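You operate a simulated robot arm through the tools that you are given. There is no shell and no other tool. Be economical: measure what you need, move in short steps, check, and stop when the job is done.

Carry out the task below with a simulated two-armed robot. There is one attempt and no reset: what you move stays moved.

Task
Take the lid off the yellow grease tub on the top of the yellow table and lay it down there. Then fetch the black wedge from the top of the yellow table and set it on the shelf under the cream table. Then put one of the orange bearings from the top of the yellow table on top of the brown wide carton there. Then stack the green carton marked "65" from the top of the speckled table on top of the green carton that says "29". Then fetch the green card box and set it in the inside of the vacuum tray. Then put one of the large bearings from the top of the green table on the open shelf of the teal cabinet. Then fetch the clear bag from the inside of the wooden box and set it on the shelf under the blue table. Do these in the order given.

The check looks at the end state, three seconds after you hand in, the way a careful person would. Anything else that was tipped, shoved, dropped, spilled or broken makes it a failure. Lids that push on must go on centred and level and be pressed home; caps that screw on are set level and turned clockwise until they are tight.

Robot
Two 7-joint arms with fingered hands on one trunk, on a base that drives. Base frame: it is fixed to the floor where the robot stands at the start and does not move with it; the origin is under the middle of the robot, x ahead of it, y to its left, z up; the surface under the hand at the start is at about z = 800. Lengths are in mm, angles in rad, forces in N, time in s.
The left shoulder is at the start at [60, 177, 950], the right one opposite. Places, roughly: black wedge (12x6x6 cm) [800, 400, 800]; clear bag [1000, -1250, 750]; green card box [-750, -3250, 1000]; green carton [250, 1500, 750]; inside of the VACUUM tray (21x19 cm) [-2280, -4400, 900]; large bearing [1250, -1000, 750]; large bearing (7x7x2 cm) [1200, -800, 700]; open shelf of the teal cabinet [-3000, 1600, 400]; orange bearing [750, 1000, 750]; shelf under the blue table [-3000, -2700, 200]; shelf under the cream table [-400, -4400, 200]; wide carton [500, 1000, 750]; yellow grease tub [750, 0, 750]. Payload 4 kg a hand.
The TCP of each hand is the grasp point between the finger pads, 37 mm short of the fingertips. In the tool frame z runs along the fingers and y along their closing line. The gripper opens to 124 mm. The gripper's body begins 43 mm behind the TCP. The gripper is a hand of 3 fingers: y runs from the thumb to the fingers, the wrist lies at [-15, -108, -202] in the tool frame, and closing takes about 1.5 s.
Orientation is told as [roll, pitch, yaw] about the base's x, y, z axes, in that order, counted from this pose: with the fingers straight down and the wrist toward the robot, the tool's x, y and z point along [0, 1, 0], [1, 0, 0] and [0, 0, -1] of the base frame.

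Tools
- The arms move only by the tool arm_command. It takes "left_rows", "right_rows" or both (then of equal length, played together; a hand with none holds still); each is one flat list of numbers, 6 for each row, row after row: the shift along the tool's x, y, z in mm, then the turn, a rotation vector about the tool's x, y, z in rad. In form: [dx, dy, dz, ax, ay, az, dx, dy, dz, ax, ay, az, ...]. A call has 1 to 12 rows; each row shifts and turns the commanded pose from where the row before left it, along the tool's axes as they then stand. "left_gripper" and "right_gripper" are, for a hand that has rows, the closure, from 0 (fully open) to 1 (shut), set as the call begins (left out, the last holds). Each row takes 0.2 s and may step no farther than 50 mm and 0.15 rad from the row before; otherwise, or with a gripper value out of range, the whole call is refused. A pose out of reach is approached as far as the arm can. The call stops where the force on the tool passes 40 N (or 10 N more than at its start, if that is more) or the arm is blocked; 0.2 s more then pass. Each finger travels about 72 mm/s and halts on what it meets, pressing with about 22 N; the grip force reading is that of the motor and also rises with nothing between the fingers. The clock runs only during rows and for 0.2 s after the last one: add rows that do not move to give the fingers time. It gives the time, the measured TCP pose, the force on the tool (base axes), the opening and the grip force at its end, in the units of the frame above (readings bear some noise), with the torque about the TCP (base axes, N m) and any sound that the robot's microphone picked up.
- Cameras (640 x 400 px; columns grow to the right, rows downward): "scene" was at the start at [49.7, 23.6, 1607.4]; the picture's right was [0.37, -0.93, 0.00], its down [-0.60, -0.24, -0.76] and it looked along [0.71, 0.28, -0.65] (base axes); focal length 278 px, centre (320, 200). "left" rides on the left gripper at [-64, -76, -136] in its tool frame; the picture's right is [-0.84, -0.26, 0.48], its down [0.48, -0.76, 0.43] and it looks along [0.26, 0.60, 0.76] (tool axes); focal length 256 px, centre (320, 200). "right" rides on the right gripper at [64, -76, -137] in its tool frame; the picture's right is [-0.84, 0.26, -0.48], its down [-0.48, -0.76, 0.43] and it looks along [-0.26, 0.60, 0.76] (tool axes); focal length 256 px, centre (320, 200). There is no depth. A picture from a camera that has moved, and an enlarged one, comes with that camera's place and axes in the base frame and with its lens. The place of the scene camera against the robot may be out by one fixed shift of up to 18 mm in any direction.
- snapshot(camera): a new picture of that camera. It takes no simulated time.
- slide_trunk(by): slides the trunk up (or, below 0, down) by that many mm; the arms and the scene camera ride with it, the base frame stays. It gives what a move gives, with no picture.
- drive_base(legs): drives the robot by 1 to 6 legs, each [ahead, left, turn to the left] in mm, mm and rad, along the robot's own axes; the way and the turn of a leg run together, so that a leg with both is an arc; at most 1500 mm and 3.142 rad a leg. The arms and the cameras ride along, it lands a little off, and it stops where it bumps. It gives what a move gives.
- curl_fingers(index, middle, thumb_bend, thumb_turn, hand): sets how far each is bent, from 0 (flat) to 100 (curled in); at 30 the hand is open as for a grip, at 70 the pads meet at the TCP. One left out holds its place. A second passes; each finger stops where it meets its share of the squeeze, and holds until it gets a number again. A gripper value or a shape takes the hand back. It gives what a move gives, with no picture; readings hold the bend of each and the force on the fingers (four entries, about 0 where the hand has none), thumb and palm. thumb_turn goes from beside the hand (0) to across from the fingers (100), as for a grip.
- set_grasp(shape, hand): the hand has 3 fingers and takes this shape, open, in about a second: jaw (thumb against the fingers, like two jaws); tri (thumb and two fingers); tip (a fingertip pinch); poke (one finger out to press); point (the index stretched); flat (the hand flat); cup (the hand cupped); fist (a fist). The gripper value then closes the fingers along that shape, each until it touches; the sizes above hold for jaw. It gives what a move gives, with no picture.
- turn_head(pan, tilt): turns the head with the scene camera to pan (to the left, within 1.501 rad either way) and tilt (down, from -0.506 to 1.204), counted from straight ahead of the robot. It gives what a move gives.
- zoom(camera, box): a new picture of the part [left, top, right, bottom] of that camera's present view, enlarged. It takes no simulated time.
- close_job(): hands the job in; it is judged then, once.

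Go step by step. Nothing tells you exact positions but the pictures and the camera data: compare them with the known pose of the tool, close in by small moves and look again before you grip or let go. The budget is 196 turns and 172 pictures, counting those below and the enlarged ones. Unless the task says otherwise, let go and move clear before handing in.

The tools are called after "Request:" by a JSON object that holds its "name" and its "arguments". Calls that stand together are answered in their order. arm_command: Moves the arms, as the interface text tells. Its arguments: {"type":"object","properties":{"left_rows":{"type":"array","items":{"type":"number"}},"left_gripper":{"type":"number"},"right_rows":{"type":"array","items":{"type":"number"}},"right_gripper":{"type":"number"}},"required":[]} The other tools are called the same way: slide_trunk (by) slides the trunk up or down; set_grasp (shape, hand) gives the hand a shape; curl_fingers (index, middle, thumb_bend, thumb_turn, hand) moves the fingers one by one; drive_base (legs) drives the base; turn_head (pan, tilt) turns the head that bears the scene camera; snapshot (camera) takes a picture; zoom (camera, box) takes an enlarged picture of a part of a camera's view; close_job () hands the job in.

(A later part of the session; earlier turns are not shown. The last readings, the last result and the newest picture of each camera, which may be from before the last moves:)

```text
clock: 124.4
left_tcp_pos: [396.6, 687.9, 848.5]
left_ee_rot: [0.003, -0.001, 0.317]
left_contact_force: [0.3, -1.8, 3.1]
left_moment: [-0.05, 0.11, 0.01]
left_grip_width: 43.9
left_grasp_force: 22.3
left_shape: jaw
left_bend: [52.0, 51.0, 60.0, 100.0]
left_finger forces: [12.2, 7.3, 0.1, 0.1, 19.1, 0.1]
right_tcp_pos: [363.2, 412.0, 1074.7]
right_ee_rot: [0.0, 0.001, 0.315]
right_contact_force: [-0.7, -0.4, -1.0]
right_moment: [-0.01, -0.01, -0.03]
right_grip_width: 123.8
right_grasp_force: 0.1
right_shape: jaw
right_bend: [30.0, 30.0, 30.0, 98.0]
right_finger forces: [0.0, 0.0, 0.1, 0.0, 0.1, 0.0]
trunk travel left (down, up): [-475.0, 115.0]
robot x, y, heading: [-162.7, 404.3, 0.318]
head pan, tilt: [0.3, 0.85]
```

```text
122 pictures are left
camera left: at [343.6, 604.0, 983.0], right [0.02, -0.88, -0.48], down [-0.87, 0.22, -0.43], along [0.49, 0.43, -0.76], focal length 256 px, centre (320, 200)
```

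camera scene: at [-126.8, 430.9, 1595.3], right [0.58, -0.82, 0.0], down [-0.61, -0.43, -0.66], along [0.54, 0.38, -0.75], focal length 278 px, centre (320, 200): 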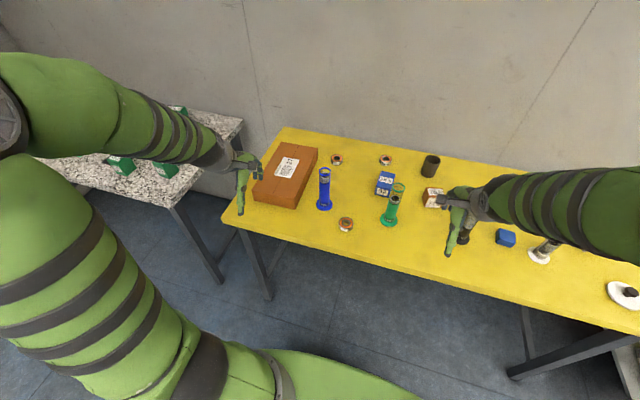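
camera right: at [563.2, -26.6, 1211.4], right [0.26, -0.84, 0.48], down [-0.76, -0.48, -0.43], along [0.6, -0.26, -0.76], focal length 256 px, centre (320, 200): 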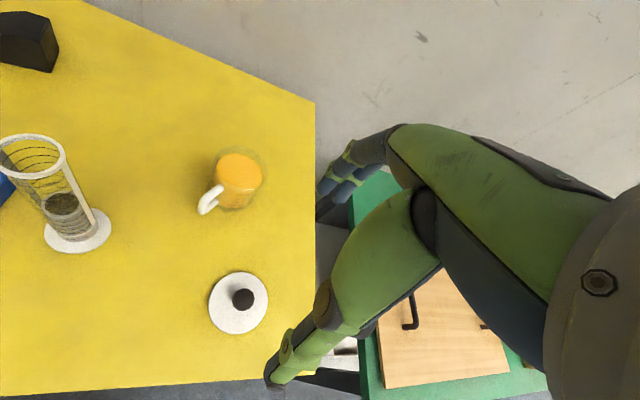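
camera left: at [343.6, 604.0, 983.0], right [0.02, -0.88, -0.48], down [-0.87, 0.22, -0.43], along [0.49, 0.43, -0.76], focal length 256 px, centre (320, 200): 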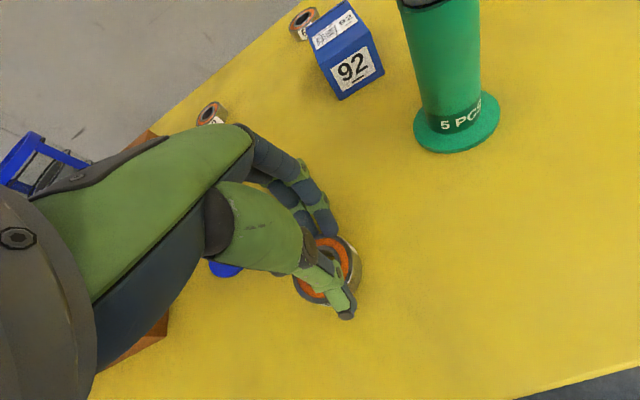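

Request:
{"name": "arm_command", "arguments": {"left_rows": [0, 0, -8, 0, 0, 0, 0, 0, -30, 0, 0, 0, 0, 0, -40, 0, 0, 0, 0, 0, -45, 0, 0, 0, 0, 0, -45, 0, 0, 0, 0, 0, -45, 0, 0, 0, 0, 0, 0, 0, 0, 0]}}

Request:
{"name": "snapshot", "arguments": {"camera": "left"}}

Request:
{"name": "snapshot", "arguments": {"camera": "scene"}}

```text
clock: 126.0
left_tcp_pos: [394.0, 689.9, 1060.7]
left_ee_rot: [0.002, 0.0, 0.316]
left_contact_force: [-0.2, 1.0, -1.7]
left_moment: [-0.03, 0.01, -0.01]
left_grip_width: 43.5
left_grasp_force: 21.6
left_shape: jaw
left_bend: [52.0, 51.0, 60.0, 100.0]
left_finger forces: [11.8, 7.2, 0.1, 0.1, 16.6, 0.1]
right_tcp_pos: [363.5, 411.2, 1074.0]
right_ee_rot: [-0.001, -0.001, 0.314]
right_contact_force: [-0.1, 0.5, -0.8]
right_moment: [0.07, 0.01, -0.02]
right_grip_width: 123.8
right_grasp_force: 0.1
right_shape: jaw
right_bend: [30.0, 30.0, 30.0, 98.0]
right_finger forces: [0.0, 0.1, 0.0, 0.0, 0.1, 0.1]
trunk travel left (down, up): [-475.0, 115.0]
robot x, y, heading: [-163.3, 405.9, 0.318]
head pan, tilt: [0.3, 0.85]
```

```text
121 pictures are left
camera left: at [342.6, 604.6, 1196.9], right [0.02, -0.88, -0.48], down [-0.87, 0.22, -0.43], along [0.49, 0.43, -0.76], focal length 256 px, centre (320, 200)
```

left: 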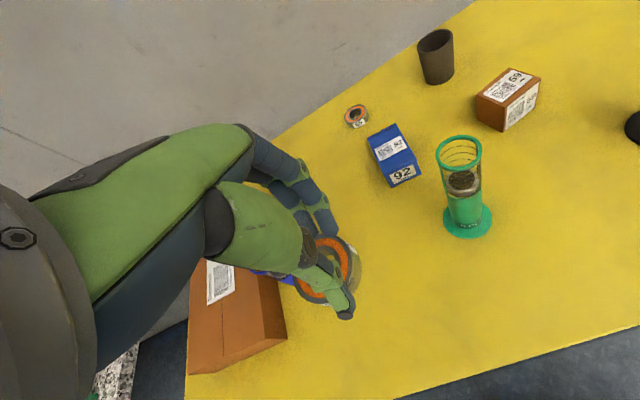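

```text
120 pictures are left
camera scene: at [-126.5, 430.9, 1595.2], right [0.58, -0.82, 0.0], down [-0.61, -0.43, -0.66], along [0.54, 0.38, -0.75], focal length 278 px, centre (320, 200)
```

scene: 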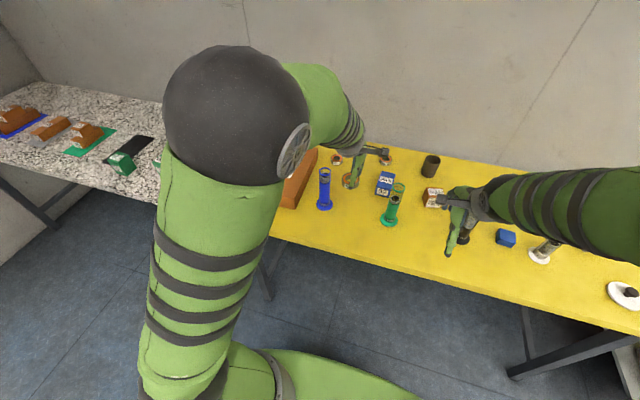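

Request:
{"name": "slide_trunk", "arguments": {"by": 80}}

Request:
{"name": "arm_command", "arguments": {"left_rows": [43, 10, 0, 0, 0, 0, 43, 10, 0, 0, 0, 0, 43, 10, 0, 0, 0, 0, 43, 10, 0, 0, 0, 0, 0, 0, 0, 0, 0, 0]}}

Request:
{"name": "snapshot", "arguments": {"camera": "left"}}

Request:
{"name": "snapshot", "arguments": {"camera": "scene"}}

```text
clock: 127.2
left_tcp_pos: [394.5, 687.9, 1140.7]
left_ee_rot: [0.001, -0.001, 0.315]
left_contact_force: [-0.5, -0.4, -2.0]
left_moment: [0.01, -0.03, -0.02]
left_grip_width: 43.8
left_grasp_force: 21.8
left_shape: jaw
left_bend: [52.0, 51.0, 60.0, 100.0]
left_finger forces: [11.8, 7.1, 0.1, 0.1, 16.6, 0.0]
right_tcp_pos: [362.5, 411.0, 1154.7]
right_ee_rot: [0.0, 0.001, 0.314]
right_contact_force: [-0.5, -0.7, -0.2]
right_moment: [-0.02, 0.0, -0.01]
right_grip_width: 123.7
right_grasp_force: 0.0
right_shape: jaw
right_bend: [30.0, 30.0, 30.0, 98.0]
right_finger forces: [0.1, 0.0, 0.0, 0.0, 0.0, 0.0]
trunk travel left (down, up): [-555.0, 35.0]
robot x, y, heading: [-164.2, 402.5, 0.311]
head pan, tilt: [0.3, 0.85]
```

```text
clock: 128.4
left_tcp_pos: [380.7, 863.7, 1140.9]
left_ee_rot: [0.001, 0.0, 0.315]
left_contact_force: [0.1, -0.7, -2.5]
left_moment: [-0.03, 0.01, -0.03]
left_grip_width: 43.5
left_grasp_force: 22.4
left_shape: jaw
left_bend: [52.0, 51.0, 60.0, 100.0]
left_finger forces: [11.7, 7.2, 0.0, 0.1, 16.6, 0.0]
right_tcp_pos: [363.9, 411.0, 1154.3]
right_ee_rot: [0.002, 0.001, 0.315]
right_contact_force: [0.1, 0.2, -0.4]
right_moment: [0.02, -0.01, -0.05]
right_grip_width: 123.8
right_grasp_force: 0.0
right_shape: jaw
right_bend: [30.0, 30.0, 30.0, 98.0]
right_finger forces: [0.0, 0.0, 0.1, 0.0, 0.0, 0.0]
trunk travel left (down, up): [-555.0, 35.0]
robot x, y, heading: [-163.7, 402.1, 0.317]
head pan, tilt: [0.3, 0.85]
```

```text
119 pictures are left
camera left: at [327.4, 779.1, 1275.6], right [0.02, -0.87, -0.48], down [-0.87, 0.23, -0.43], along [0.49, 0.43, -0.76], focal length 256 px, centre (320, 200)
```

left: 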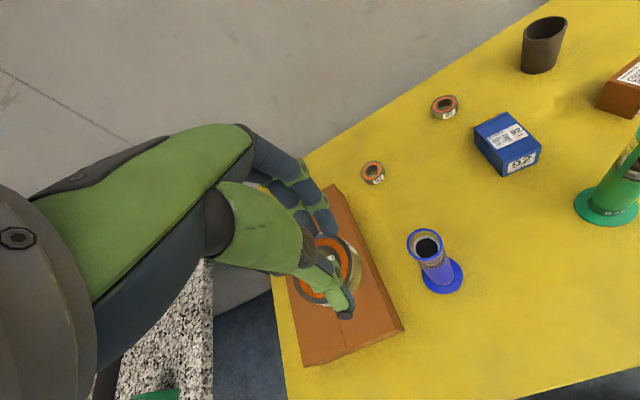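

```text
118 pictures are left
camera scene: at [-126.6, 430.2, 1675.3], right [0.58, -0.82, 0.0], down [-0.61, -0.43, -0.66], along [0.54, 0.38, -0.75], focal length 278 px, centre (320, 200)
```

scene: 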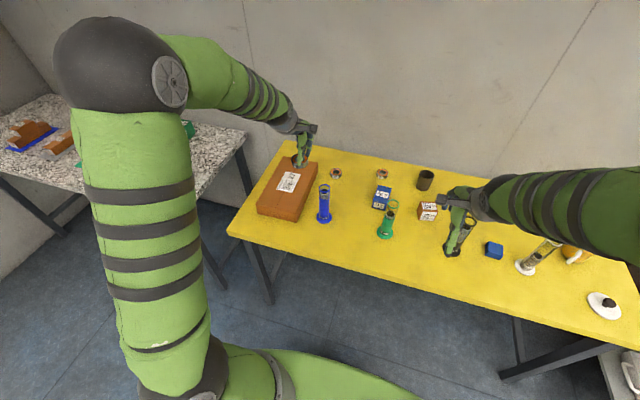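

The carton's top spans about (357, 877) to (617, 970). I'll bring the bearing over it and lower until it touches.

Request:
{"name": "arm_command", "arguments": {"left_rows": [37, 30, 0, 0, 0, 0, 37, 30, 0, 0, 0, 0, 0, 27, 0, 0, 0, 0, 0, 0, 45, 0, 0, 0, 0, 0, 45, 0, 0, 0, 0, 0, 45, 0, 0, 0, 0, 0, 30, 0, 0, 0, 0, 0, 0, 0, 0, 0]}}

Request:
{"name": "snapshot", "arguments": {"camera": "left"}}

Request:
{"name": "zoom", "arguments": {"camera": "scene", "box": [220, 120, 380, 220]}}

```text
clock: 130.2
left_tcp_pos: [438.6, 963.0, 975.7]
left_ee_rot: [0.002, 0.0, 0.315]
left_contact_force: [-0.4, -0.1, -1.8]
left_moment: [-0.01, -0.01, 0.01]
left_grip_width: 43.3
left_grasp_force: 21.9
left_shape: jaw
left_bend: [52.0, 51.0, 60.0, 100.0]
left_finger forces: [11.5, 7.1, 0.0, 0.1, 16.2, 0.0]
right_tcp_pos: [362.3, 411.9, 1154.8]
right_ee_rot: [0.0, 0.001, 0.314]
right_contact_force: [0.1, 0.4, -1.1]
right_moment: [0.0, 0.01, 0.01]
right_grip_width: 123.6
right_grasp_force: 0.1
right_shape: jaw
right_bend: [30.0, 30.0, 30.0, 98.0]
right_finger forces: [0.0, 0.0, 0.0, 0.1, 0.1, 0.1]
trunk travel left (down, up): [-555.0, 35.0]
robot x, y, heading: [-159.8, 402.3, 0.308]
head pan, tilt: [0.3, 0.85]
```

```text
117 pictures are left
camera left: at [385.3, 879.2, 1110.8], right [0.02, -0.88, -0.48], down [-0.87, 0.22, -0.43], along [0.49, 0.43, -0.76], focal length 256 px, centre (320, 200)
```

left: 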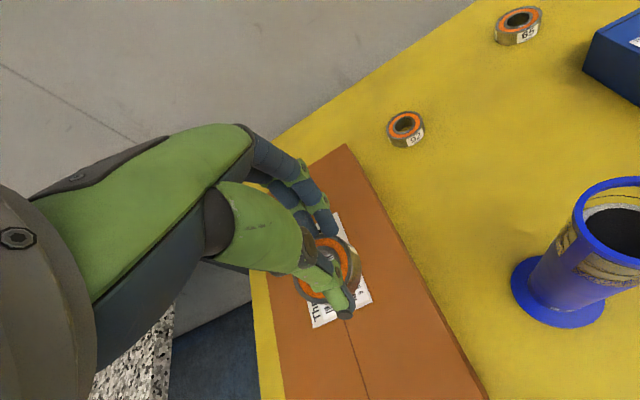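

```text
4.00 times, centred on (300, 170) of scene
camera zoom: at [-126.9, 430.9, 1675.3], right [0.58, -0.82, 0.0], down [-0.61, -0.43, -0.66], along [0.54, 0.38, -0.75], focal length 1110 px, centre (400, 320)
```

zoom: 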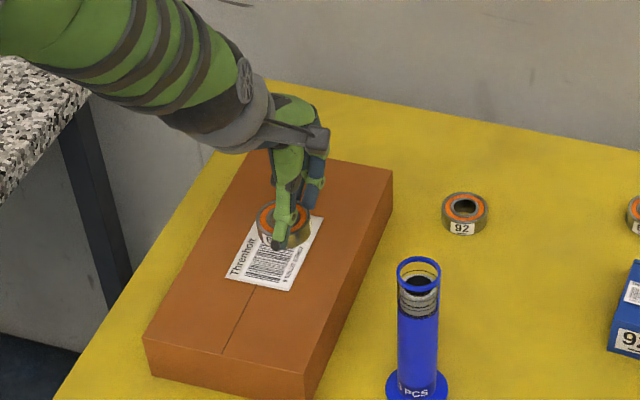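

Request:
{"name": "arm_command", "arguments": {"left_rows": [0, 0, 25, 0, 0, 0, 0, 0, 15, 0, 0, 0, 0, 0, 5, 0, 0, 0, 0, 0, 4, 0, 0, 0, 0, 0, 4, 0, 0, 0, 0, 0, 4, 0, 0, 0, 0, 0, 4, 0, 0, 0, 0, 0, 3, 0, 0, 0, 0, 0, 0, 0, 0, 0]}}

Request:
{"name": "snapshot", "arguments": {"camera": "left"}}

```text
clock: 132.2
left_tcp_pos: [439.8, 961.6, 912.8]
left_ee_rot: [0.002, 0.0, 0.316]
left_contact_force: [-1.3, 0.2, -2.2]
left_moment: [-0.03, 0.01, -0.02]
left_grip_width: 43.7
left_grasp_force: 21.6
left_shape: jaw
left_bend: [52.0, 51.0, 60.0, 100.0]
left_finger forces: [11.6, 7.0, 0.1, 0.0, 16.2, 0.1]
right_tcp_pos: [362.9, 412.1, 1155.3]
right_ee_rot: [-0.001, 0.0, 0.316]
right_contact_force: [-0.3, 0.3, -0.9]
right_moment: [0.0, 0.0, 0.01]
right_grip_width: 124.1
right_grasp_force: 0.1
right_shape: jaw
right_bend: [30.0, 30.0, 30.0, 98.0]
right_finger forces: [0.1, 0.1, 0.0, 0.0, 0.0, 0.0]
trunk travel left (down, up): [-555.0, 35.0]
robot x, y, heading: [-161.7, 406.2, 0.312]
head pan, tilt: [0.3, 0.85]
```

```text
115 pictures are left
camera left: at [387.2, 877.5, 1048.6], right [0.02, -0.88, -0.48], down [-0.87, 0.22, -0.43], along [0.49, 0.43, -0.76], focal length 256 px, centre (320, 200)
```

left: 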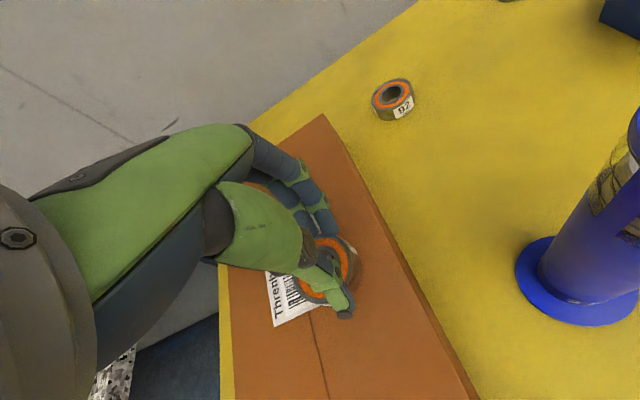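

Request:
{"name": "arm_command", "arguments": {"left_rows": [0, 0, 4, 0, 0, 0, 0, 0, 4, 0, 0, 0, 0, 0, 4, 0, 0, 0, 0, 0, 3, 0, 0, 0, 0, 0, 3, 0, 0, 0, 0, 0, 3, 0, 0, 0, 0, 0, 0, 0, 0, 0]}}

Request:
{"name": "snapshot", "arguments": {"camera": "left"}}

```text
clock: 133.3
left_tcp_pos: [442.6, 962.9, 907.1]
left_ee_rot: [0.001, -0.017, 0.317]
left_contact_force: [-5.7, -3.5, 24.2]
left_moment: [-0.26, 0.72, 0.01]
left_grip_width: 44.1
left_grasp_force: 22.0
left_shape: jaw
left_bend: [53.0, 52.0, 59.0, 100.0]
left_finger forces: [10.9, 6.3, 0.0, 0.1, 31.8, 0.0]
right_tcp_pos: [360.6, 410.8, 1155.5]
right_ee_rot: [0.0, -0.002, 0.316]
right_contact_force: [1.0, 0.2, -0.2]
right_moment: [0.01, 0.02, -0.01]
right_grip_width: 123.8
right_grasp_force: 0.1
right_shape: jaw
right_bend: [30.0, 30.0, 30.0, 98.0]
right_finger forces: [0.0, 0.1, 0.0, 0.0, 0.0, 0.0]
trunk travel left (down, up): [-555.0, 35.0]
robot x, y, heading: [-165.1, 400.6, 0.317]
head pan, tilt: [0.3, 0.85]
stopped in row 5 (left hand): the force on the tool passed its limit at 43 N (the readings are from after the stop); the commanded pose is now the measured one
```

```text
114 pictures are left
camera left: at [388.9, 878.1, 1040.4], right [0.02, -0.87, -0.49], down [-0.87, 0.23, -0.45], along [0.5, 0.43, -0.75], focal length 256 px, centre (320, 200)
```

left: 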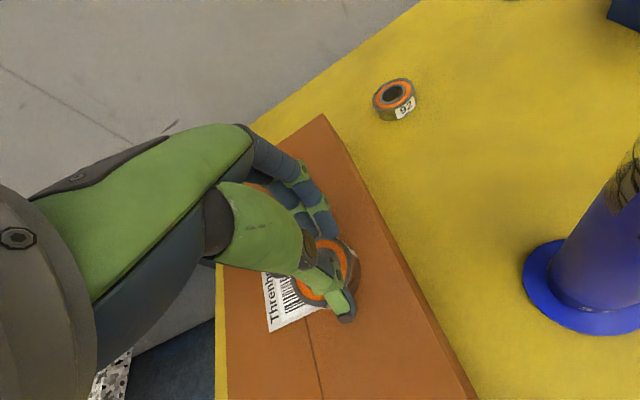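

Request:
{"name": "arm_command", "arguments": {"left_rows": [0, 0, -2, 0, 0, 0, 0, 0, 0, 0, 0, 0]}}

Request:
{"name": "arm_command", "arguments": {"left_rows": [0, 0, 0, 0, 0, 0, 0, 0, 0, 0, 0, 0, 0, 0, 0, 0, 0, 0, 0, 0, 0, 0, 0, 0, 0, 0, -20, 0, 0, 0, 0, 0, -45, 0, 0, 0, 0, 0, -45, 0, 0, 0, 0, 0, -45, 0, 0, 0, 0, 0, 0, 0, 0, 0], "left_gripper": 0.2}}

Request:
{"name": "snapshot", "arguments": {"camera": "left"}}

Request:
{"name": "turn_head", "arguments": {"pan": 0.7, "tilt": 0.75}}

Request:
{"name": "snapshot", "arguments": {"camera": "scene"}}

```text
clock: 133.9
left_tcp_pos: [442.7, 962.6, 906.5]
left_ee_rot: [0.002, -0.015, 0.314]
left_contact_force: [-0.4, -0.7, 20.8]
left_moment: [-0.1, 0.42, 0.03]
left_grip_width: 44.2
left_grasp_force: 22.0
left_shape: jaw
left_bend: [53.0, 52.0, 59.0, 100.0]
left_finger forces: [12.4, 7.7, 0.0, 0.1, 27.2, 0.0]
right_tcp_pos: [361.6, 411.1, 1155.2]
right_ee_rot: [0.0, -0.003, 0.315]
right_contact_force: [-0.3, 0.2, 1.2]
right_moment: [0.0, -0.01, 0.02]
right_grip_width: 123.5
right_grasp_force: 0.1
right_shape: jaw
right_bend: [30.0, 30.0, 30.0, 98.0]
right_finger forces: [0.0, 0.0, 0.0, 0.0, 0.0, 0.1]
trunk travel left (down, up): [-555.0, 35.0]
robot x, y, heading: [-164.9, 400.2, 0.314]
head pan, tilt: [0.3, 0.85]
```

```text
clock: 135.9
left_tcp_pos: [440.5, 963.6, 1060.8]
left_ee_rot: [0.0, -0.011, 0.316]
left_contact_force: [-1.1, -1.1, 0.5]
left_moment: [-0.03, 0.0, 0.01]
left_grip_width: 99.2
left_grasp_force: 0.0
left_shape: jaw
left_bend: [33.0, 35.0, 0.0, 98.0]
left_finger forces: [0.0, 0.0, 0.1, 0.0, 0.0, 0.0]
right_tcp_pos: [362.7, 411.0, 1154.5]
right_ee_rot: [-0.001, 0.002, 0.314]
right_contact_force: [-0.4, -0.2, 0.9]
right_moment: [0.0, -0.01, -0.01]
right_grip_width: 123.4
right_grasp_force: 0.0
right_shape: jaw
right_bend: [30.0, 30.0, 30.0, 98.0]
right_finger forces: [0.1, 0.1, 0.1, 0.0, 0.1, 0.1]
trunk travel left (down, up): [-555.0, 35.0]
robot x, y, heading: [-165.2, 402.9, 0.315]
head pan, tilt: [0.3, 0.85]
```

```text
113 pictures are left
camera left: at [386.8, 878.5, 1195.1], right [0.02, -0.87, -0.49], down [-0.87, 0.22, -0.44], along [0.5, 0.43, -0.75], focal length 256 px, centre (320, 200)
```

left: 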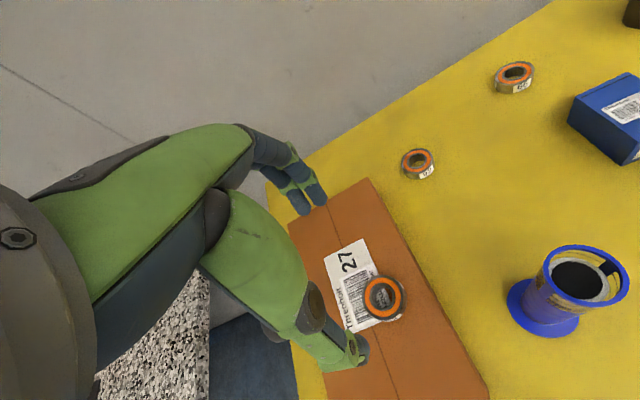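

```text
clock: 136.7
left_tcp_pos: [439.4, 962.4, 1060.0]
left_ee_rot: [0.002, -0.011, 0.316]
left_contact_force: [0.0, 0.2, -0.3]
left_moment: [-0.02, -0.01, 0.02]
left_grip_width: 99.4
left_grasp_force: 0.1
left_shape: jaw
left_bend: [33.0, 35.0, 0.0, 98.0]
left_finger forces: [0.0, 0.1, 0.0, 0.1, 0.1, 0.0]
right_tcp_pos: [363.2, 411.7, 1155.8]
right_ee_rot: [0.001, 0.001, 0.314]
right_contact_force: [-0.4, 0.0, 0.4]
right_moment: [0.02, -0.03, -0.05]
right_grip_width: 123.7
right_grasp_force: 0.0
right_shape: jaw
right_bend: [30.0, 30.0, 30.0, 98.0]
right_finger forces: [0.0, 0.0, 0.1, 0.1, 0.0, 0.0]
trunk travel left (down, up): [-555.0, 35.0]
robot x, y, heading: [-167.0, 402.2, 0.316]
head pan, tilt: [0.7, 0.75]
```

```text
112 pictures are left
camera scene: at [-146.9, 456.1, 1683.3], right [0.85, -0.53, 0.0], down [-0.36, -0.58, -0.73], along [0.39, 0.62, -0.68], focal length 278 px, centre (320, 200)
```

scene: 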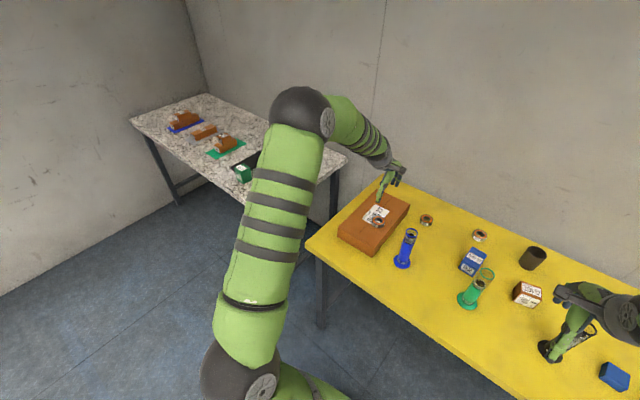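

The bearing lies flat on the carton. Next come the green cartons on the speckled table, so I'll tuck the left arm and strafe left.

Request:
{"name": "arm_command", "arguments": {"left_rows": [0, -45, 0, 0, 0, 0, 0, -45, 0, 0, 0, 0, 0, -45, 0, 0, 0, 0, 0, -45, 0, 0, 0, 0, 0, -40, 0, 0, 0, 0, 0, 0, 0, 0.011, 0, 0], "left_gripper": 0.0}}

Request:
{"name": "drive_base", "arguments": {"legs": [[-60, 0, 0], [0, 863, 0]]}}

Request:
{"name": "turn_head", "arguments": {"pan": 0.1, "tilt": 0.75}}

Request:
{"name": "snapshot", "arguments": {"camera": "scene"}}

Request:
{"name": "snapshot", "arguments": {"camera": "left"}}

```text
clock: 138.1
left_tcp_pos: [230.8, 893.6, 1056.7]
left_ee_rot: [0.003, 0.001, 0.315]
left_contact_force: [0.8, 0.1, -0.2]
left_moment: [0.0, -0.02, -0.01]
left_grip_width: 123.8
left_grasp_force: 0.0
left_shape: jaw
left_bend: [30.0, 30.0, 30.0, 98.0]
left_finger forces: [0.1, 0.0, 0.0, 0.1, 0.0, 0.0]
right_tcp_pos: [362.7, 411.6, 1153.8]
right_ee_rot: [-0.002, 0.001, 0.314]
right_contact_force: [-0.4, -0.3, -0.4]
right_moment: [0.0, 0.02, 0.02]
right_grip_width: 123.7
right_grasp_force: 0.0
right_shape: jaw
right_bend: [30.0, 30.0, 30.0, 98.0]
right_finger forces: [0.0, 0.0, 0.1, 0.1, 0.0, 0.1]
trunk travel left (down, up): [-555.0, 35.0]
robot x, y, heading: [-161.5, 404.1, 0.323]
head pan, tilt: [0.7, 0.75]
```

```text
clock: 143.4
left_tcp_pos: [-100.4, 1713.4, 1057.5]
left_ee_rot: [0.001, 0.0, 0.318]
left_contact_force: [0.1, -0.3, -0.1]
left_moment: [-0.01, -0.02, -0.06]
left_grip_width: 123.5
left_grasp_force: 0.1
left_shape: jaw
left_bend: [30.0, 30.0, 30.0, 98.0]
left_finger forces: [0.1, 0.0, 0.0, 0.0, 0.0, 0.0]
right_tcp_pos: [32.3, 1231.6, 1155.3]
right_ee_rot: [-0.003, 0.001, 0.318]
right_contact_force: [0.4, -0.3, -0.5]
right_moment: [0.0, 0.02, -0.01]
right_grip_width: 123.8
right_grasp_force: 0.0
right_shape: jaw
right_bend: [30.0, 30.0, 30.0, 98.0]
right_finger forces: [0.1, 0.1, 0.0, 0.0, 0.1, 0.0]
trunk travel left (down, up): [-555.0, 35.0]
robot x, y, heading: [-493.4, 1224.3, 0.318]
head pan, tilt: [0.7, 0.75]
```

```text
clock: 144.4
left_tcp_pos: [-99.7, 1714.5, 1057.2]
left_ee_rot: [0.001, -0.002, 0.317]
left_contact_force: [0.5, -0.4, -0.3]
left_moment: [0.01, -0.02, -0.01]
left_grip_width: 123.6
left_grasp_force: 0.1
left_shape: jaw
left_bend: [30.0, 30.0, 30.0, 98.0]
left_finger forces: [0.1, 0.0, 0.0, 0.1, 0.0, 0.0]
right_tcp_pos: [32.3, 1231.8, 1153.6]
right_ee_rot: [0.0, 0.0, 0.315]
right_contact_force: [-0.4, 0.8, 0.1]
right_moment: [0.03, 0.03, -0.01]
right_grip_width: 123.7
right_grasp_force: 0.1
right_shape: jaw
right_bend: [30.0, 30.0, 30.0, 98.0]
right_finger forces: [0.1, 0.0, 0.0, 0.0, 0.0, 0.1]
trunk travel left (down, up): [-555.0, 35.0]
robot x, y, heading: [-493.1, 1221.8, 0.317]
head pan, tilt: [0.099, 0.75]
```

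```text
111 pictures are left
camera scene: at [-445.3, 1238.3, 1683.3], right [0.4, -0.91, 0.0], down [-0.62, -0.28, -0.73], along [0.67, 0.3, -0.68], focal length 278 px, centre (320, 200)
```

scene: 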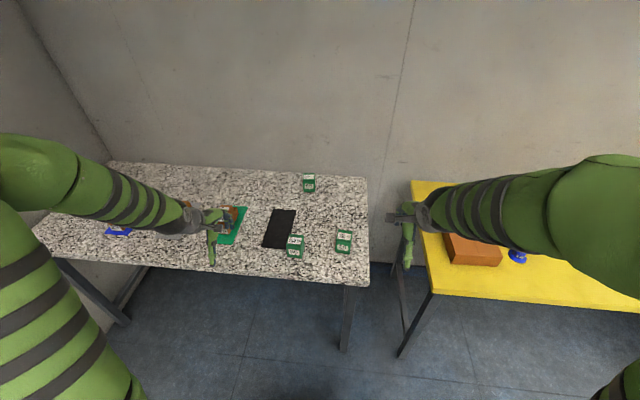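

```text
110 pictures are left
camera left: at [-152.4, 1629.1, 1192.5], right [0.02, -0.88, -0.48], down [-0.87, 0.22, -0.43], along [0.49, 0.43, -0.76], focal length 256 px, centre (320, 200)
```

left: 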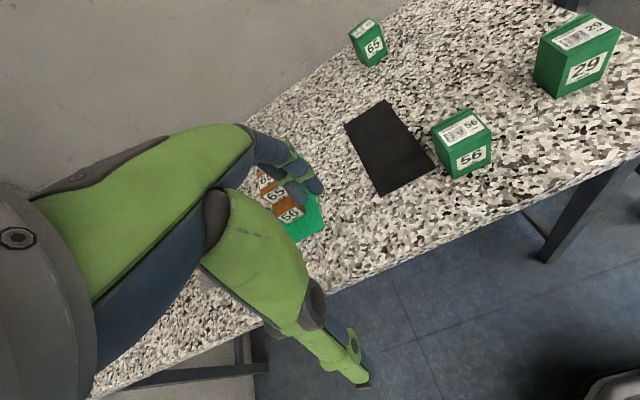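

Carton 65 is the far one near (470, 1706), 29 is near (205, 1430), and 56 must stay where it is. I'll move in a little so the left hand reaches both.

Request:
{"name": "drive_base", "arguments": {"legs": [[170, -60, 0]]}}

Request:
{"name": "arm_command", "arguments": {"left_rows": [-40, 0, 0, 0, 0, 0, -30, 40, 0, 0, 0, 0, -30, 40, 0, 0, 0, 0, 0, 45, 0, 0, 0, 0, 0, 45, 0, 0, 0, 0, 0, 0, 0, 0, 0, 0]}}

Request:
{"name": "snapshot", "arguments": {"camera": "left"}}

Request:
{"name": "snapshot", "arguments": {"camera": "scene"}}

```text
clock: 145.9
left_tcp_pos: [85.2, 1708.9, 1056.0]
left_ee_rot: [0.002, 0.001, 0.316]
left_contact_force: [0.1, -0.2, -0.6]
left_moment: [0.0, 0.02, 0.0]
left_grip_width: 123.7
left_grasp_force: 0.1
left_shape: jaw
left_bend: [30.0, 30.0, 30.0, 98.0]
left_finger forces: [0.0, 0.1, 0.1, 0.0, 0.0, 0.1]
right_tcp_pos: [217.0, 1227.5, 1153.9]
right_ee_rot: [-0.002, 0.002, 0.316]
right_contact_force: [-0.4, 0.1, 0.5]
right_moment: [0.01, 0.02, -0.01]
right_grip_width: 123.9
right_grasp_force: 0.0
right_shape: jaw
right_bend: [30.0, 30.0, 30.0, 98.0]
right_finger forces: [0.0, 0.0, 0.0, 0.0, 0.0, 0.1]
trunk travel left (down, up): [-555.0, 35.0]
robot x, y, heading: [-308.2, 1218.6, 0.311]
head pan, tilt: [0.099, 0.75]
```

```text
clock: 147.3
left_tcp_pos: [279.2, 1665.3, 1054.4]
left_ee_rot: [0.001, 0.0, 0.316]
left_contact_force: [0.2, -0.1, -0.1]
left_moment: [-0.03, -0.04, -0.05]
left_grip_width: 123.7
left_grasp_force: 0.1
left_shape: jaw
left_bend: [30.0, 30.0, 30.0, 98.0]
left_finger forces: [0.0, 0.0, 0.0, 0.0, 0.0, 0.0]
right_tcp_pos: [215.6, 1226.2, 1153.8]
right_ee_rot: [0.0, 0.0, 0.315]
right_contact_force: [0.0, 0.3, -0.3]
right_moment: [-0.06, 0.02, 0.0]
right_grip_width: 123.7
right_grasp_force: 0.0
right_shape: jaw
right_bend: [30.0, 30.0, 30.0, 98.0]
right_finger forces: [0.0, 0.0, 0.1, 0.0, 0.1, 0.1]
trunk travel left (down, up): [-555.0, 35.0]
robot x, y, heading: [-311.3, 1220.3, 0.313]
head pan, tilt: [0.099, 0.75]
```

```text
109 pictures are left
camera left: at [226.1, 1583.1, 1189.4], right [0.02, -0.88, -0.48], down [-0.87, 0.22, -0.43], along [0.49, 0.43, -0.76], focal length 256 px, centre (320, 200)
```

left: 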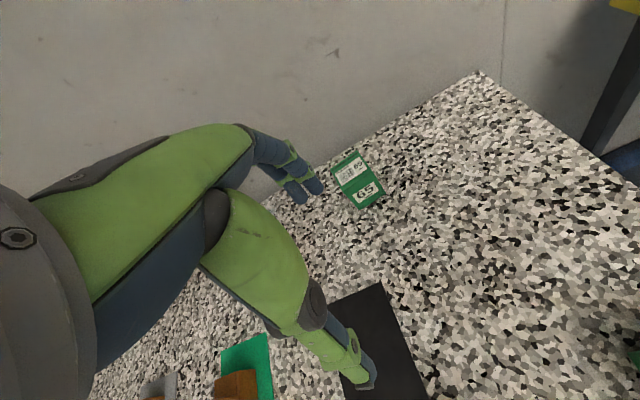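

```text
108 pictures are left
camera scene: at [-262.7, 1234.8, 1683.3], right [0.4, -0.92, 0.0], down [-0.62, -0.27, -0.73], along [0.67, 0.29, -0.68], focal length 278 px, centre (320, 200)
```

scene: 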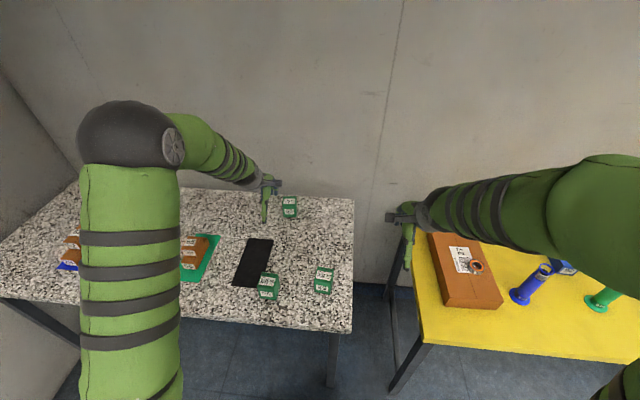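

Request:
{"name": "zoom", "arguments": {"camera": "left", "box": [296, 130, 424, 230]}}

Request:
{"name": "zoom", "arguments": {"camera": "scene", "box": [230, 180, 370, 310]}}

```text
4.00 times, centred on (360, 180) of left
camera zoom: at [226.1, 1583.1, 1189.4], right [0.02, -0.88, -0.48], down [-0.87, 0.22, -0.43], along [0.49, 0.43, -0.76], focal length 1024 px, centre (160, 280)
```

zoom: 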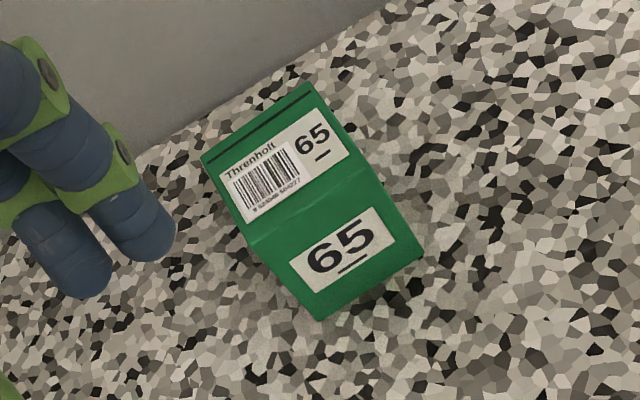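

```text
3.08 times, centred on (300, 245) of scene
camera zoom: at [-262.7, 1234.8, 1683.3], right [0.4, -0.92, 0.0], down [-0.62, -0.27, -0.73], along [0.67, 0.29, -0.68], focal length 854 px, centre (382, 62)
```

zoom: 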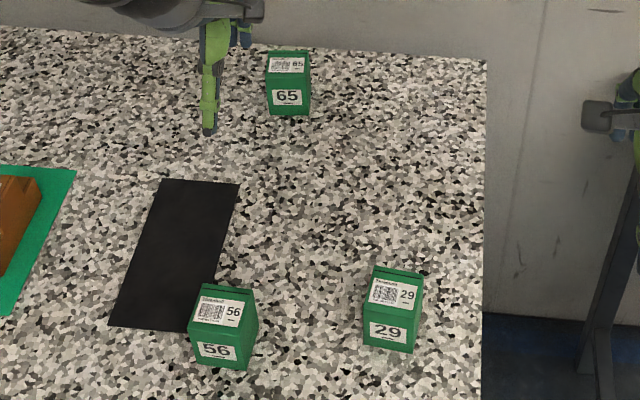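

Carton 65 measures about 53 x 53 x 73 mm, centred at (469, 1710) with yaw about 0.40. I'll move over it.

Request:
{"name": "arm_command", "arguments": {"left_rows": [0, 0, 0, 0, 0, -0.084, -8, 48, 0, 0, 0, 0, -8, 48, 0, 0, 0, 0, -8, 48, 0, 0, 0, 0, -8, 48, 0, 0, 0, 0, 0, 0, 45, 0, 0, 0, 0, 0, 45, 0, 0, 0, 0, 0, 0, 0, 0, 0]}}

Request:
{"name": "snapshot", "arguments": {"camera": "left"}}

Request:
{"name": "zoom", "arguments": {"camera": "scene", "box": [230, 150, 370, 260]}}

```text
clock: 149.1
left_tcp_pos: [465.4, 1713.9, 965.3]
left_ee_rot: [0.001, 0.0, 0.399]
left_contact_force: [0.5, 0.3, 0.3]
left_moment: [0.01, -0.02, -0.01]
left_grip_width: 123.7
left_grasp_force: 0.1
left_shape: jaw
left_bend: [30.0, 30.0, 30.0, 98.0]
left_finger forces: [0.0, 0.0, 0.0, 0.0, 0.1, 0.0]
right_tcp_pos: [215.8, 1227.2, 1154.5]
right_ee_rot: [-0.001, 0.0, 0.314]
right_contact_force: [-0.2, -0.5, -0.5]
right_moment: [-0.01, 0.0, 0.0]
right_grip_width: 123.7
right_grasp_force: 0.0
right_shape: jaw
right_bend: [30.0, 30.0, 30.0, 98.0]
right_finger forces: [0.0, 0.1, 0.0, 0.0, 0.0, 0.0]
trunk travel left (down, up): [-555.0, 35.0]
robot x, y, heading: [-309.3, 1217.0, 0.311]
head pan, tilt: [0.099, 0.75]
```

```text
105 pictures are left
camera left: at [419.5, 1625.5, 1100.6], right [0.09, -0.87, -0.48], down [-0.89, 0.15, -0.43], along [0.45, 0.47, -0.76], focal length 256 px, centre (320, 200)
```

left: 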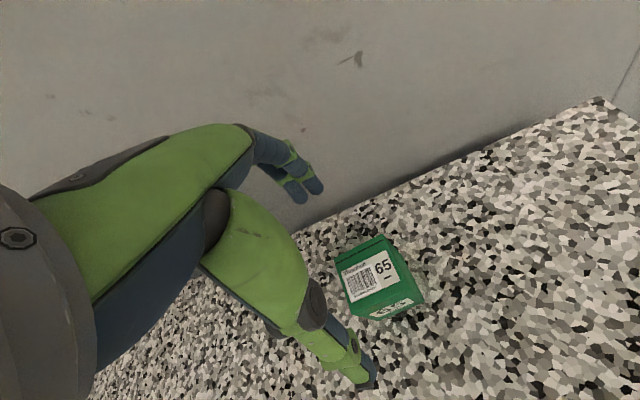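

```text
3.64 times, centred on (300, 205) of scene
camera zoom: at [-262.4, 1234.5, 1683.3], right [0.4, -0.92, 0.0], down [-0.62, -0.27, -0.73], along [0.67, 0.29, -0.68], focal length 1009 px, centre (393, 182)
```

zoom: 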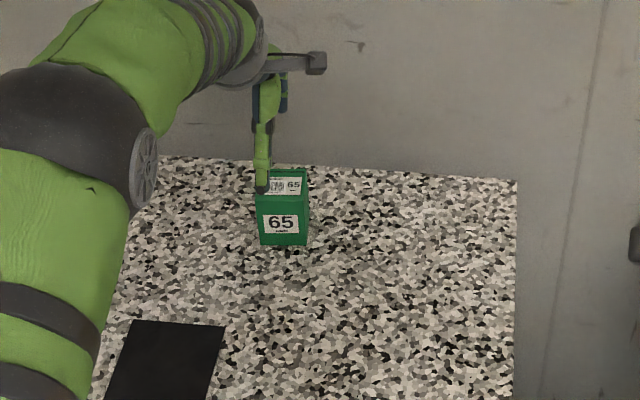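

Request:
{"name": "arm_command", "arguments": {"left_rows": [-7, 0, 0, 0, 0, 0, 0, 0, 0, 0, 0, 0, 0, 0, 40, 0, 0, 0, 0, 0, 40, 0, 0, 0, 0, 0, 27, 0, 0, 0, 0, 0, 0, 0, 0, 0], "left_gripper": 0.25}}

Request:
{"name": "snapshot", "arguments": {"camera": "left"}}

Request:
{"name": "zoom", "arguments": {"camera": "scene", "box": [230, 150, 370, 260]}}

```text
clock: 150.5
left_tcp_pos: [469.7, 1706.7, 859.4]
left_ee_rot: [0.001, 0.0, 0.399]
left_contact_force: [-0.3, -0.3, 0.6]
left_moment: [0.06, -0.04, 0.01]
left_grip_width: 93.4
left_grasp_force: 0.0
left_shape: jaw
left_bend: [33.0, 36.0, 43.0, 98.0]
left_finger forces: [0.0, 0.0, 0.0, 0.0, 0.6, 0.0]
right_tcp_pos: [215.3, 1227.7, 1154.5]
right_ee_rot: [0.0, 0.001, 0.316]
right_contact_force: [0.5, 0.5, 0.1]
right_moment: [0.02, -0.01, 0.02]
right_grip_width: 123.6
right_grasp_force: 0.2
right_shape: jaw
right_bend: [30.0, 30.0, 30.0, 98.0]
right_finger forces: [0.0, 0.1, 0.1, 0.0, 0.0, 0.0]
trunk travel left (down, up): [-555.0, 35.0]
robot x, y, heading: [-307.5, 1217.4, 0.312]
head pan, tilt: [0.099, 0.75]
```

```text
103 pictures are left
camera left: at [423.7, 1619.1, 995.2], right [0.09, -0.87, -0.48], down [-0.89, 0.15, -0.43], along [0.45, 0.47, -0.76], focal length 256 px, centre (320, 200)
```

left: 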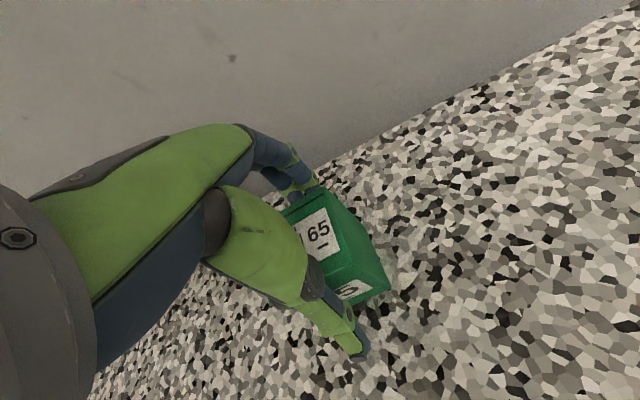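

```text
3.64 times, centred on (300, 205) of scene
camera zoom: at [-262.1, 1234.7, 1683.3], right [0.4, -0.92, 0.0], down [-0.62, -0.27, -0.73], along [0.67, 0.29, -0.68], focal length 1009 px, centre (393, 182)
```

zoom: 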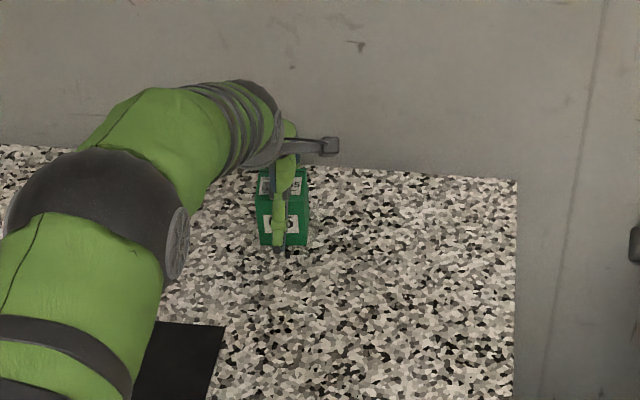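

Request:
{"name": "arm_command", "arguments": {"left_rows": [0, 0, 0, 0, 0, 0, 0, 0, 0, 0, 0, 0, 0, 0, 0, 0, 0, 0, 0, 0, 0, 0, 0, 0, 0, 0, 0, 0, 0, 0], "left_gripper": 1.0}}

Request:
{"name": "arm_command", "arguments": {"left_rows": [0, 0, -8, 0, 0, 0, 0, 0, -40, 0, 0, 0, 0, 0, -45, 0, 0, 0, 0, 0, -45, 0, 0, 0, 0, 0, -45, 0, 0, 0, 0, 0, 0, 0, 0, 0]}}

Request:
{"name": "snapshot", "arguments": {"camera": "left"}}

Request:
{"name": "zoom", "arguments": {"camera": "scene", "box": [230, 150, 370, 310]}}

```text
clock: 151.7
left_tcp_pos: [470.0, 1708.1, 860.7]
left_ee_rot: [0.003, -0.002, 0.4]
left_contact_force: [2.2, 2.0, 7.0]
left_moment: [0.17, -0.44, -0.01]
left_grip_width: 78.8
left_grasp_force: 21.6
left_shape: jaw
left_bend: [41.0, 45.0, 52.0, 99.0]
left_finger forces: [14.5, 7.8, 0.0, 0.1, 19.6, 0.0]
right_tcp_pos: [214.5, 1226.8, 1156.3]
right_ee_rot: [-0.002, -0.001, 0.313]
right_contact_force: [0.1, -0.2, 0.3]
right_moment: [-0.03, 0.0, 0.01]
right_grip_width: 123.7
right_grasp_force: 0.0
right_shape: jaw
right_bend: [30.0, 30.0, 30.0, 98.0]
right_finger forces: [0.1, 0.1, 0.0, 0.1, 0.0, 0.1]
trunk travel left (down, up): [-555.0, 35.0]
robot x, y, heading: [-310.0, 1215.9, 0.314]
head pan, tilt: [0.099, 0.75]
```

```text
clock: 153.1
left_tcp_pos: [468.0, 1705.1, 1041.9]
left_ee_rot: [0.001, 0.001, 0.399]
left_contact_force: [0.0, -0.8, -2.1]
left_moment: [-0.06, 0.01, 0.01]
left_grip_width: 77.8
left_grasp_force: 22.0
left_shape: jaw
left_bend: [42.0, 45.0, 52.0, 99.0]
left_finger forces: [12.6, 6.4, 0.1, 0.0, 18.8, 0.0]
right_tcp_pos: [216.3, 1227.8, 1154.4]
right_ee_rot: [0.001, 0.0, 0.315]
right_contact_force: [-0.7, 0.3, 0.0]
right_moment: [-0.01, -0.01, 0.01]
right_grip_width: 123.8
right_grasp_force: 0.0
right_shape: jaw
right_bend: [30.0, 30.0, 30.0, 98.0]
right_finger forces: [0.0, 0.0, 0.0, 0.0, 0.1, 0.1]
trunk travel left (down, up): [-555.0, 35.0]
robot x, y, heading: [-309.5, 1220.2, 0.316]
head pan, tilt: [0.099, 0.75]
```

```text
101 pictures are left
camera left: at [422.5, 1618.0, 1176.9], right [0.09, -0.87, -0.48], down [-0.89, 0.15, -0.43], along [0.45, 0.47, -0.76], focal length 256 px, centre (320, 200)
```

left: 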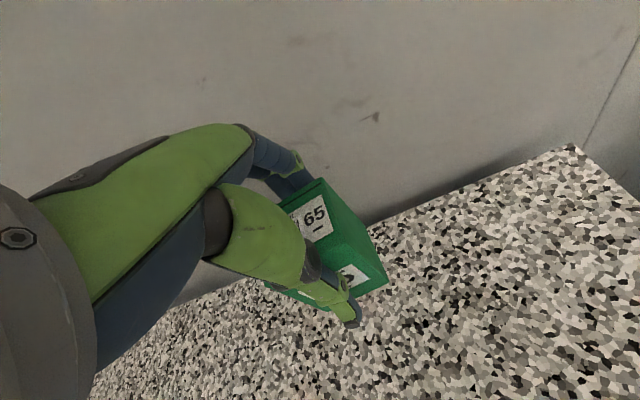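

```text
2.50 times, centred on (300, 230) of scene
camera zoom: at [-261.3, 1235.1, 1683.2], right [0.4, -0.92, 0.0], down [-0.62, -0.27, -0.73], along [0.67, 0.29, -0.68], focal length 694 px, centre (370, 125)
```

zoom: 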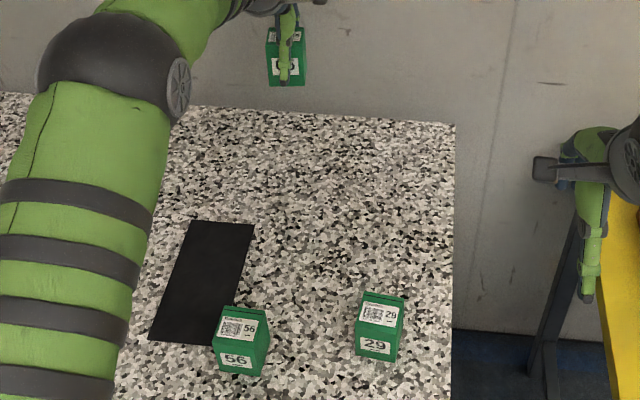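

Request:
{"name": "zoom", "arguments": {"camera": "scene", "box": [265, 145, 325, 185]}}

Request:
{"name": "zoom", "arguments": {"camera": "left", "box": [240, 150, 420, 340]}}

```text
10.00 times, centred on (295, 165) of scene
camera zoom: at [-261.3, 1235.1, 1683.2], right [0.4, -0.92, 0.0], down [-0.62, -0.27, -0.73], along [0.67, 0.29, -0.68], focal length 2775 px, centre (570, 550)
```

zoom: 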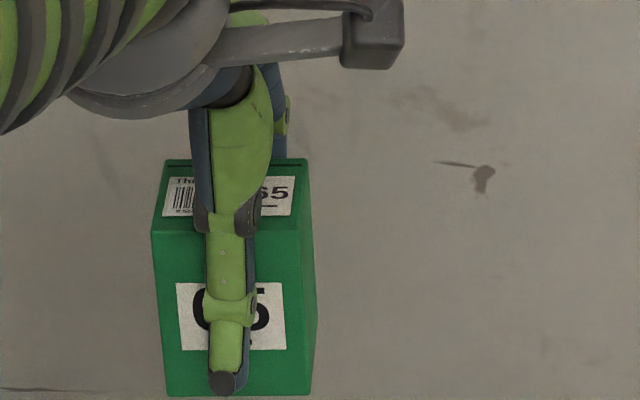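

```text
2.11 times, centred on (330, 245) of left
camera zoom: at [422.5, 1618.0, 1176.9], right [0.09, -0.87, -0.48], down [-0.89, 0.15, -0.43], along [0.45, 0.47, -0.76], focal length 539 px, centre (299, 105)
```

zoom: 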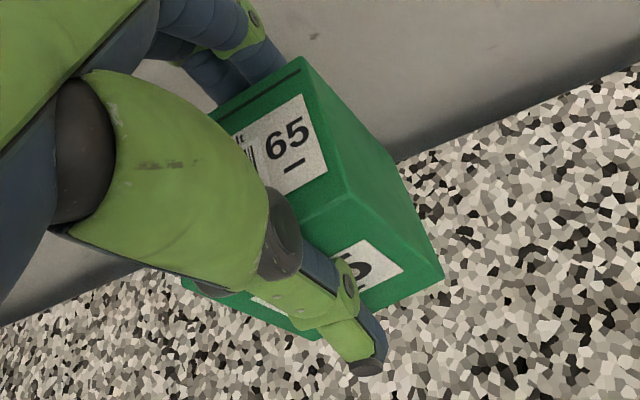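

The carton is held level. Before stacking I'll pull back to measure carton 29 with the hand camera.

Request:
{"name": "arm_command", "arguments": {"left_rows": [1, -44, 0, 0, 0, 0, 1, -44, 0, 0, 0, 0, 1, -44, 0, 0, 0, 0, 1, -44, 0, 0, 0, 0, 1, -44, 0, 0, 0, 0, 1, -44, 0, 0, 0, 0, 1, -44, 0, 0, 0, 0, 1, -44, 0, 0, 0, 0, 1, -44, 0, 0, 0, 0, 0, 0, 0, 0, 0, 0]}}

Request:
{"name": "zoom", "arguments": {"camera": "left", "box": [400, 100, 640, 250]}}

```text
clock: 155.3
left_tcp_pos: [103.0, 1561.4, 1043.2]
left_ee_rot: [0.001, -0.001, 0.4]
left_contact_force: [-0.4, -0.4, -2.1]
left_moment: [-0.01, 0.01, 0.03]
left_grip_width: 77.1
left_grasp_force: 21.9
left_shape: jaw
left_bend: [42.0, 46.0, 52.0, 99.0]
left_finger forces: [12.2, 6.1, 0.0, 0.0, 17.8, 0.0]
right_tcp_pos: [216.3, 1227.6, 1154.1]
right_ee_rot: [0.0, -0.001, 0.316]
right_contact_force: [0.1, 0.3, -0.1]
right_moment: [0.01, 0.01, 0.01]
right_grip_width: 123.5
right_grasp_force: 0.0
right_shape: jaw
right_bend: [30.0, 30.0, 30.0, 98.0]
right_finger forces: [0.1, 0.0, 0.1, 0.0, 0.0, 0.0]
trunk travel left (down, up): [-555.0, 35.0]
robot x, y, heading: [-308.8, 1217.3, 0.31]
head pan, tilt: [0.099, 0.75]
```

```text
2.67 times, centred on (520, 175) of left
camera zoom: at [57.1, 1473.3, 1178.3], right [0.09, -0.87, -0.48], down [-0.89, 0.15, -0.43], along [0.45, 0.47, -0.76], focal length 683 px, centre (-213, 267)
```

zoom: 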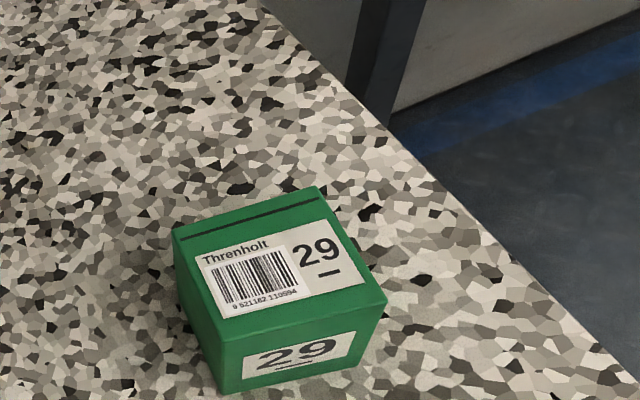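

Request:
{"name": "snapshot", "arguments": {"camera": "scene"}}

Request:
{"name": "snapshot", "arguments": {"camera": "left"}}

Request:
{"name": "snapshot", "arguments": {"camera": "right"}}

```text
96 pictures are left
camera scene: at [-261.3, 1235.1, 1683.2], right [0.4, -0.92, 0.0], down [-0.62, -0.27, -0.73], along [0.67, 0.29, -0.68], focal length 278 px, centre (320, 200)
```

scene: 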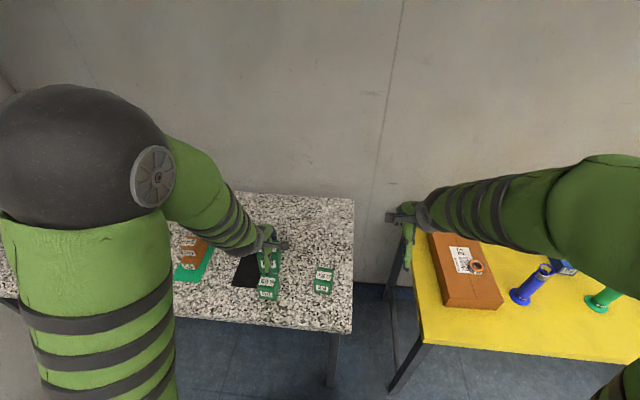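

```text
95 pictures are left
camera left: at [57.1, 1473.3, 1178.3], right [0.09, -0.87, -0.48], down [-0.89, 0.15, -0.43], along [0.45, 0.47, -0.76], focal length 256 px, centre (320, 200)
```

left: 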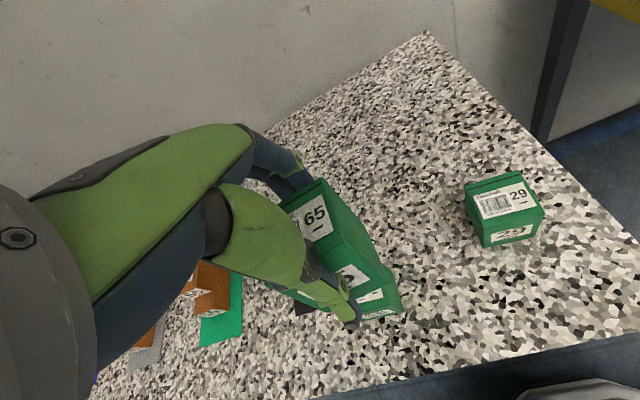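

```text
94 pictures are left
camera right: at [124.6, 1265.1, 1290.2], right [0.5, -0.72, 0.48], down [-0.57, -0.7, -0.43], along [0.65, -0.06, -0.76], focal length 256 px, centre (320, 200)
```

right: 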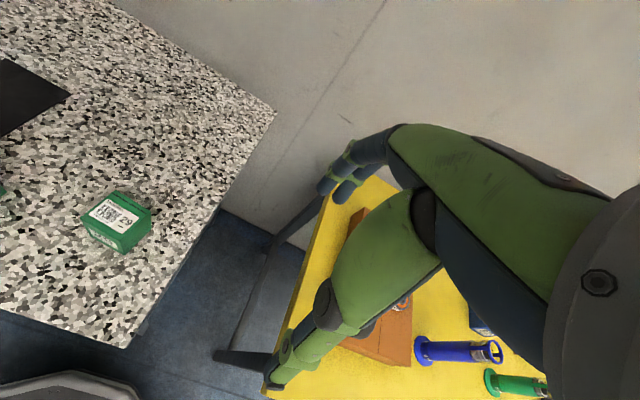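

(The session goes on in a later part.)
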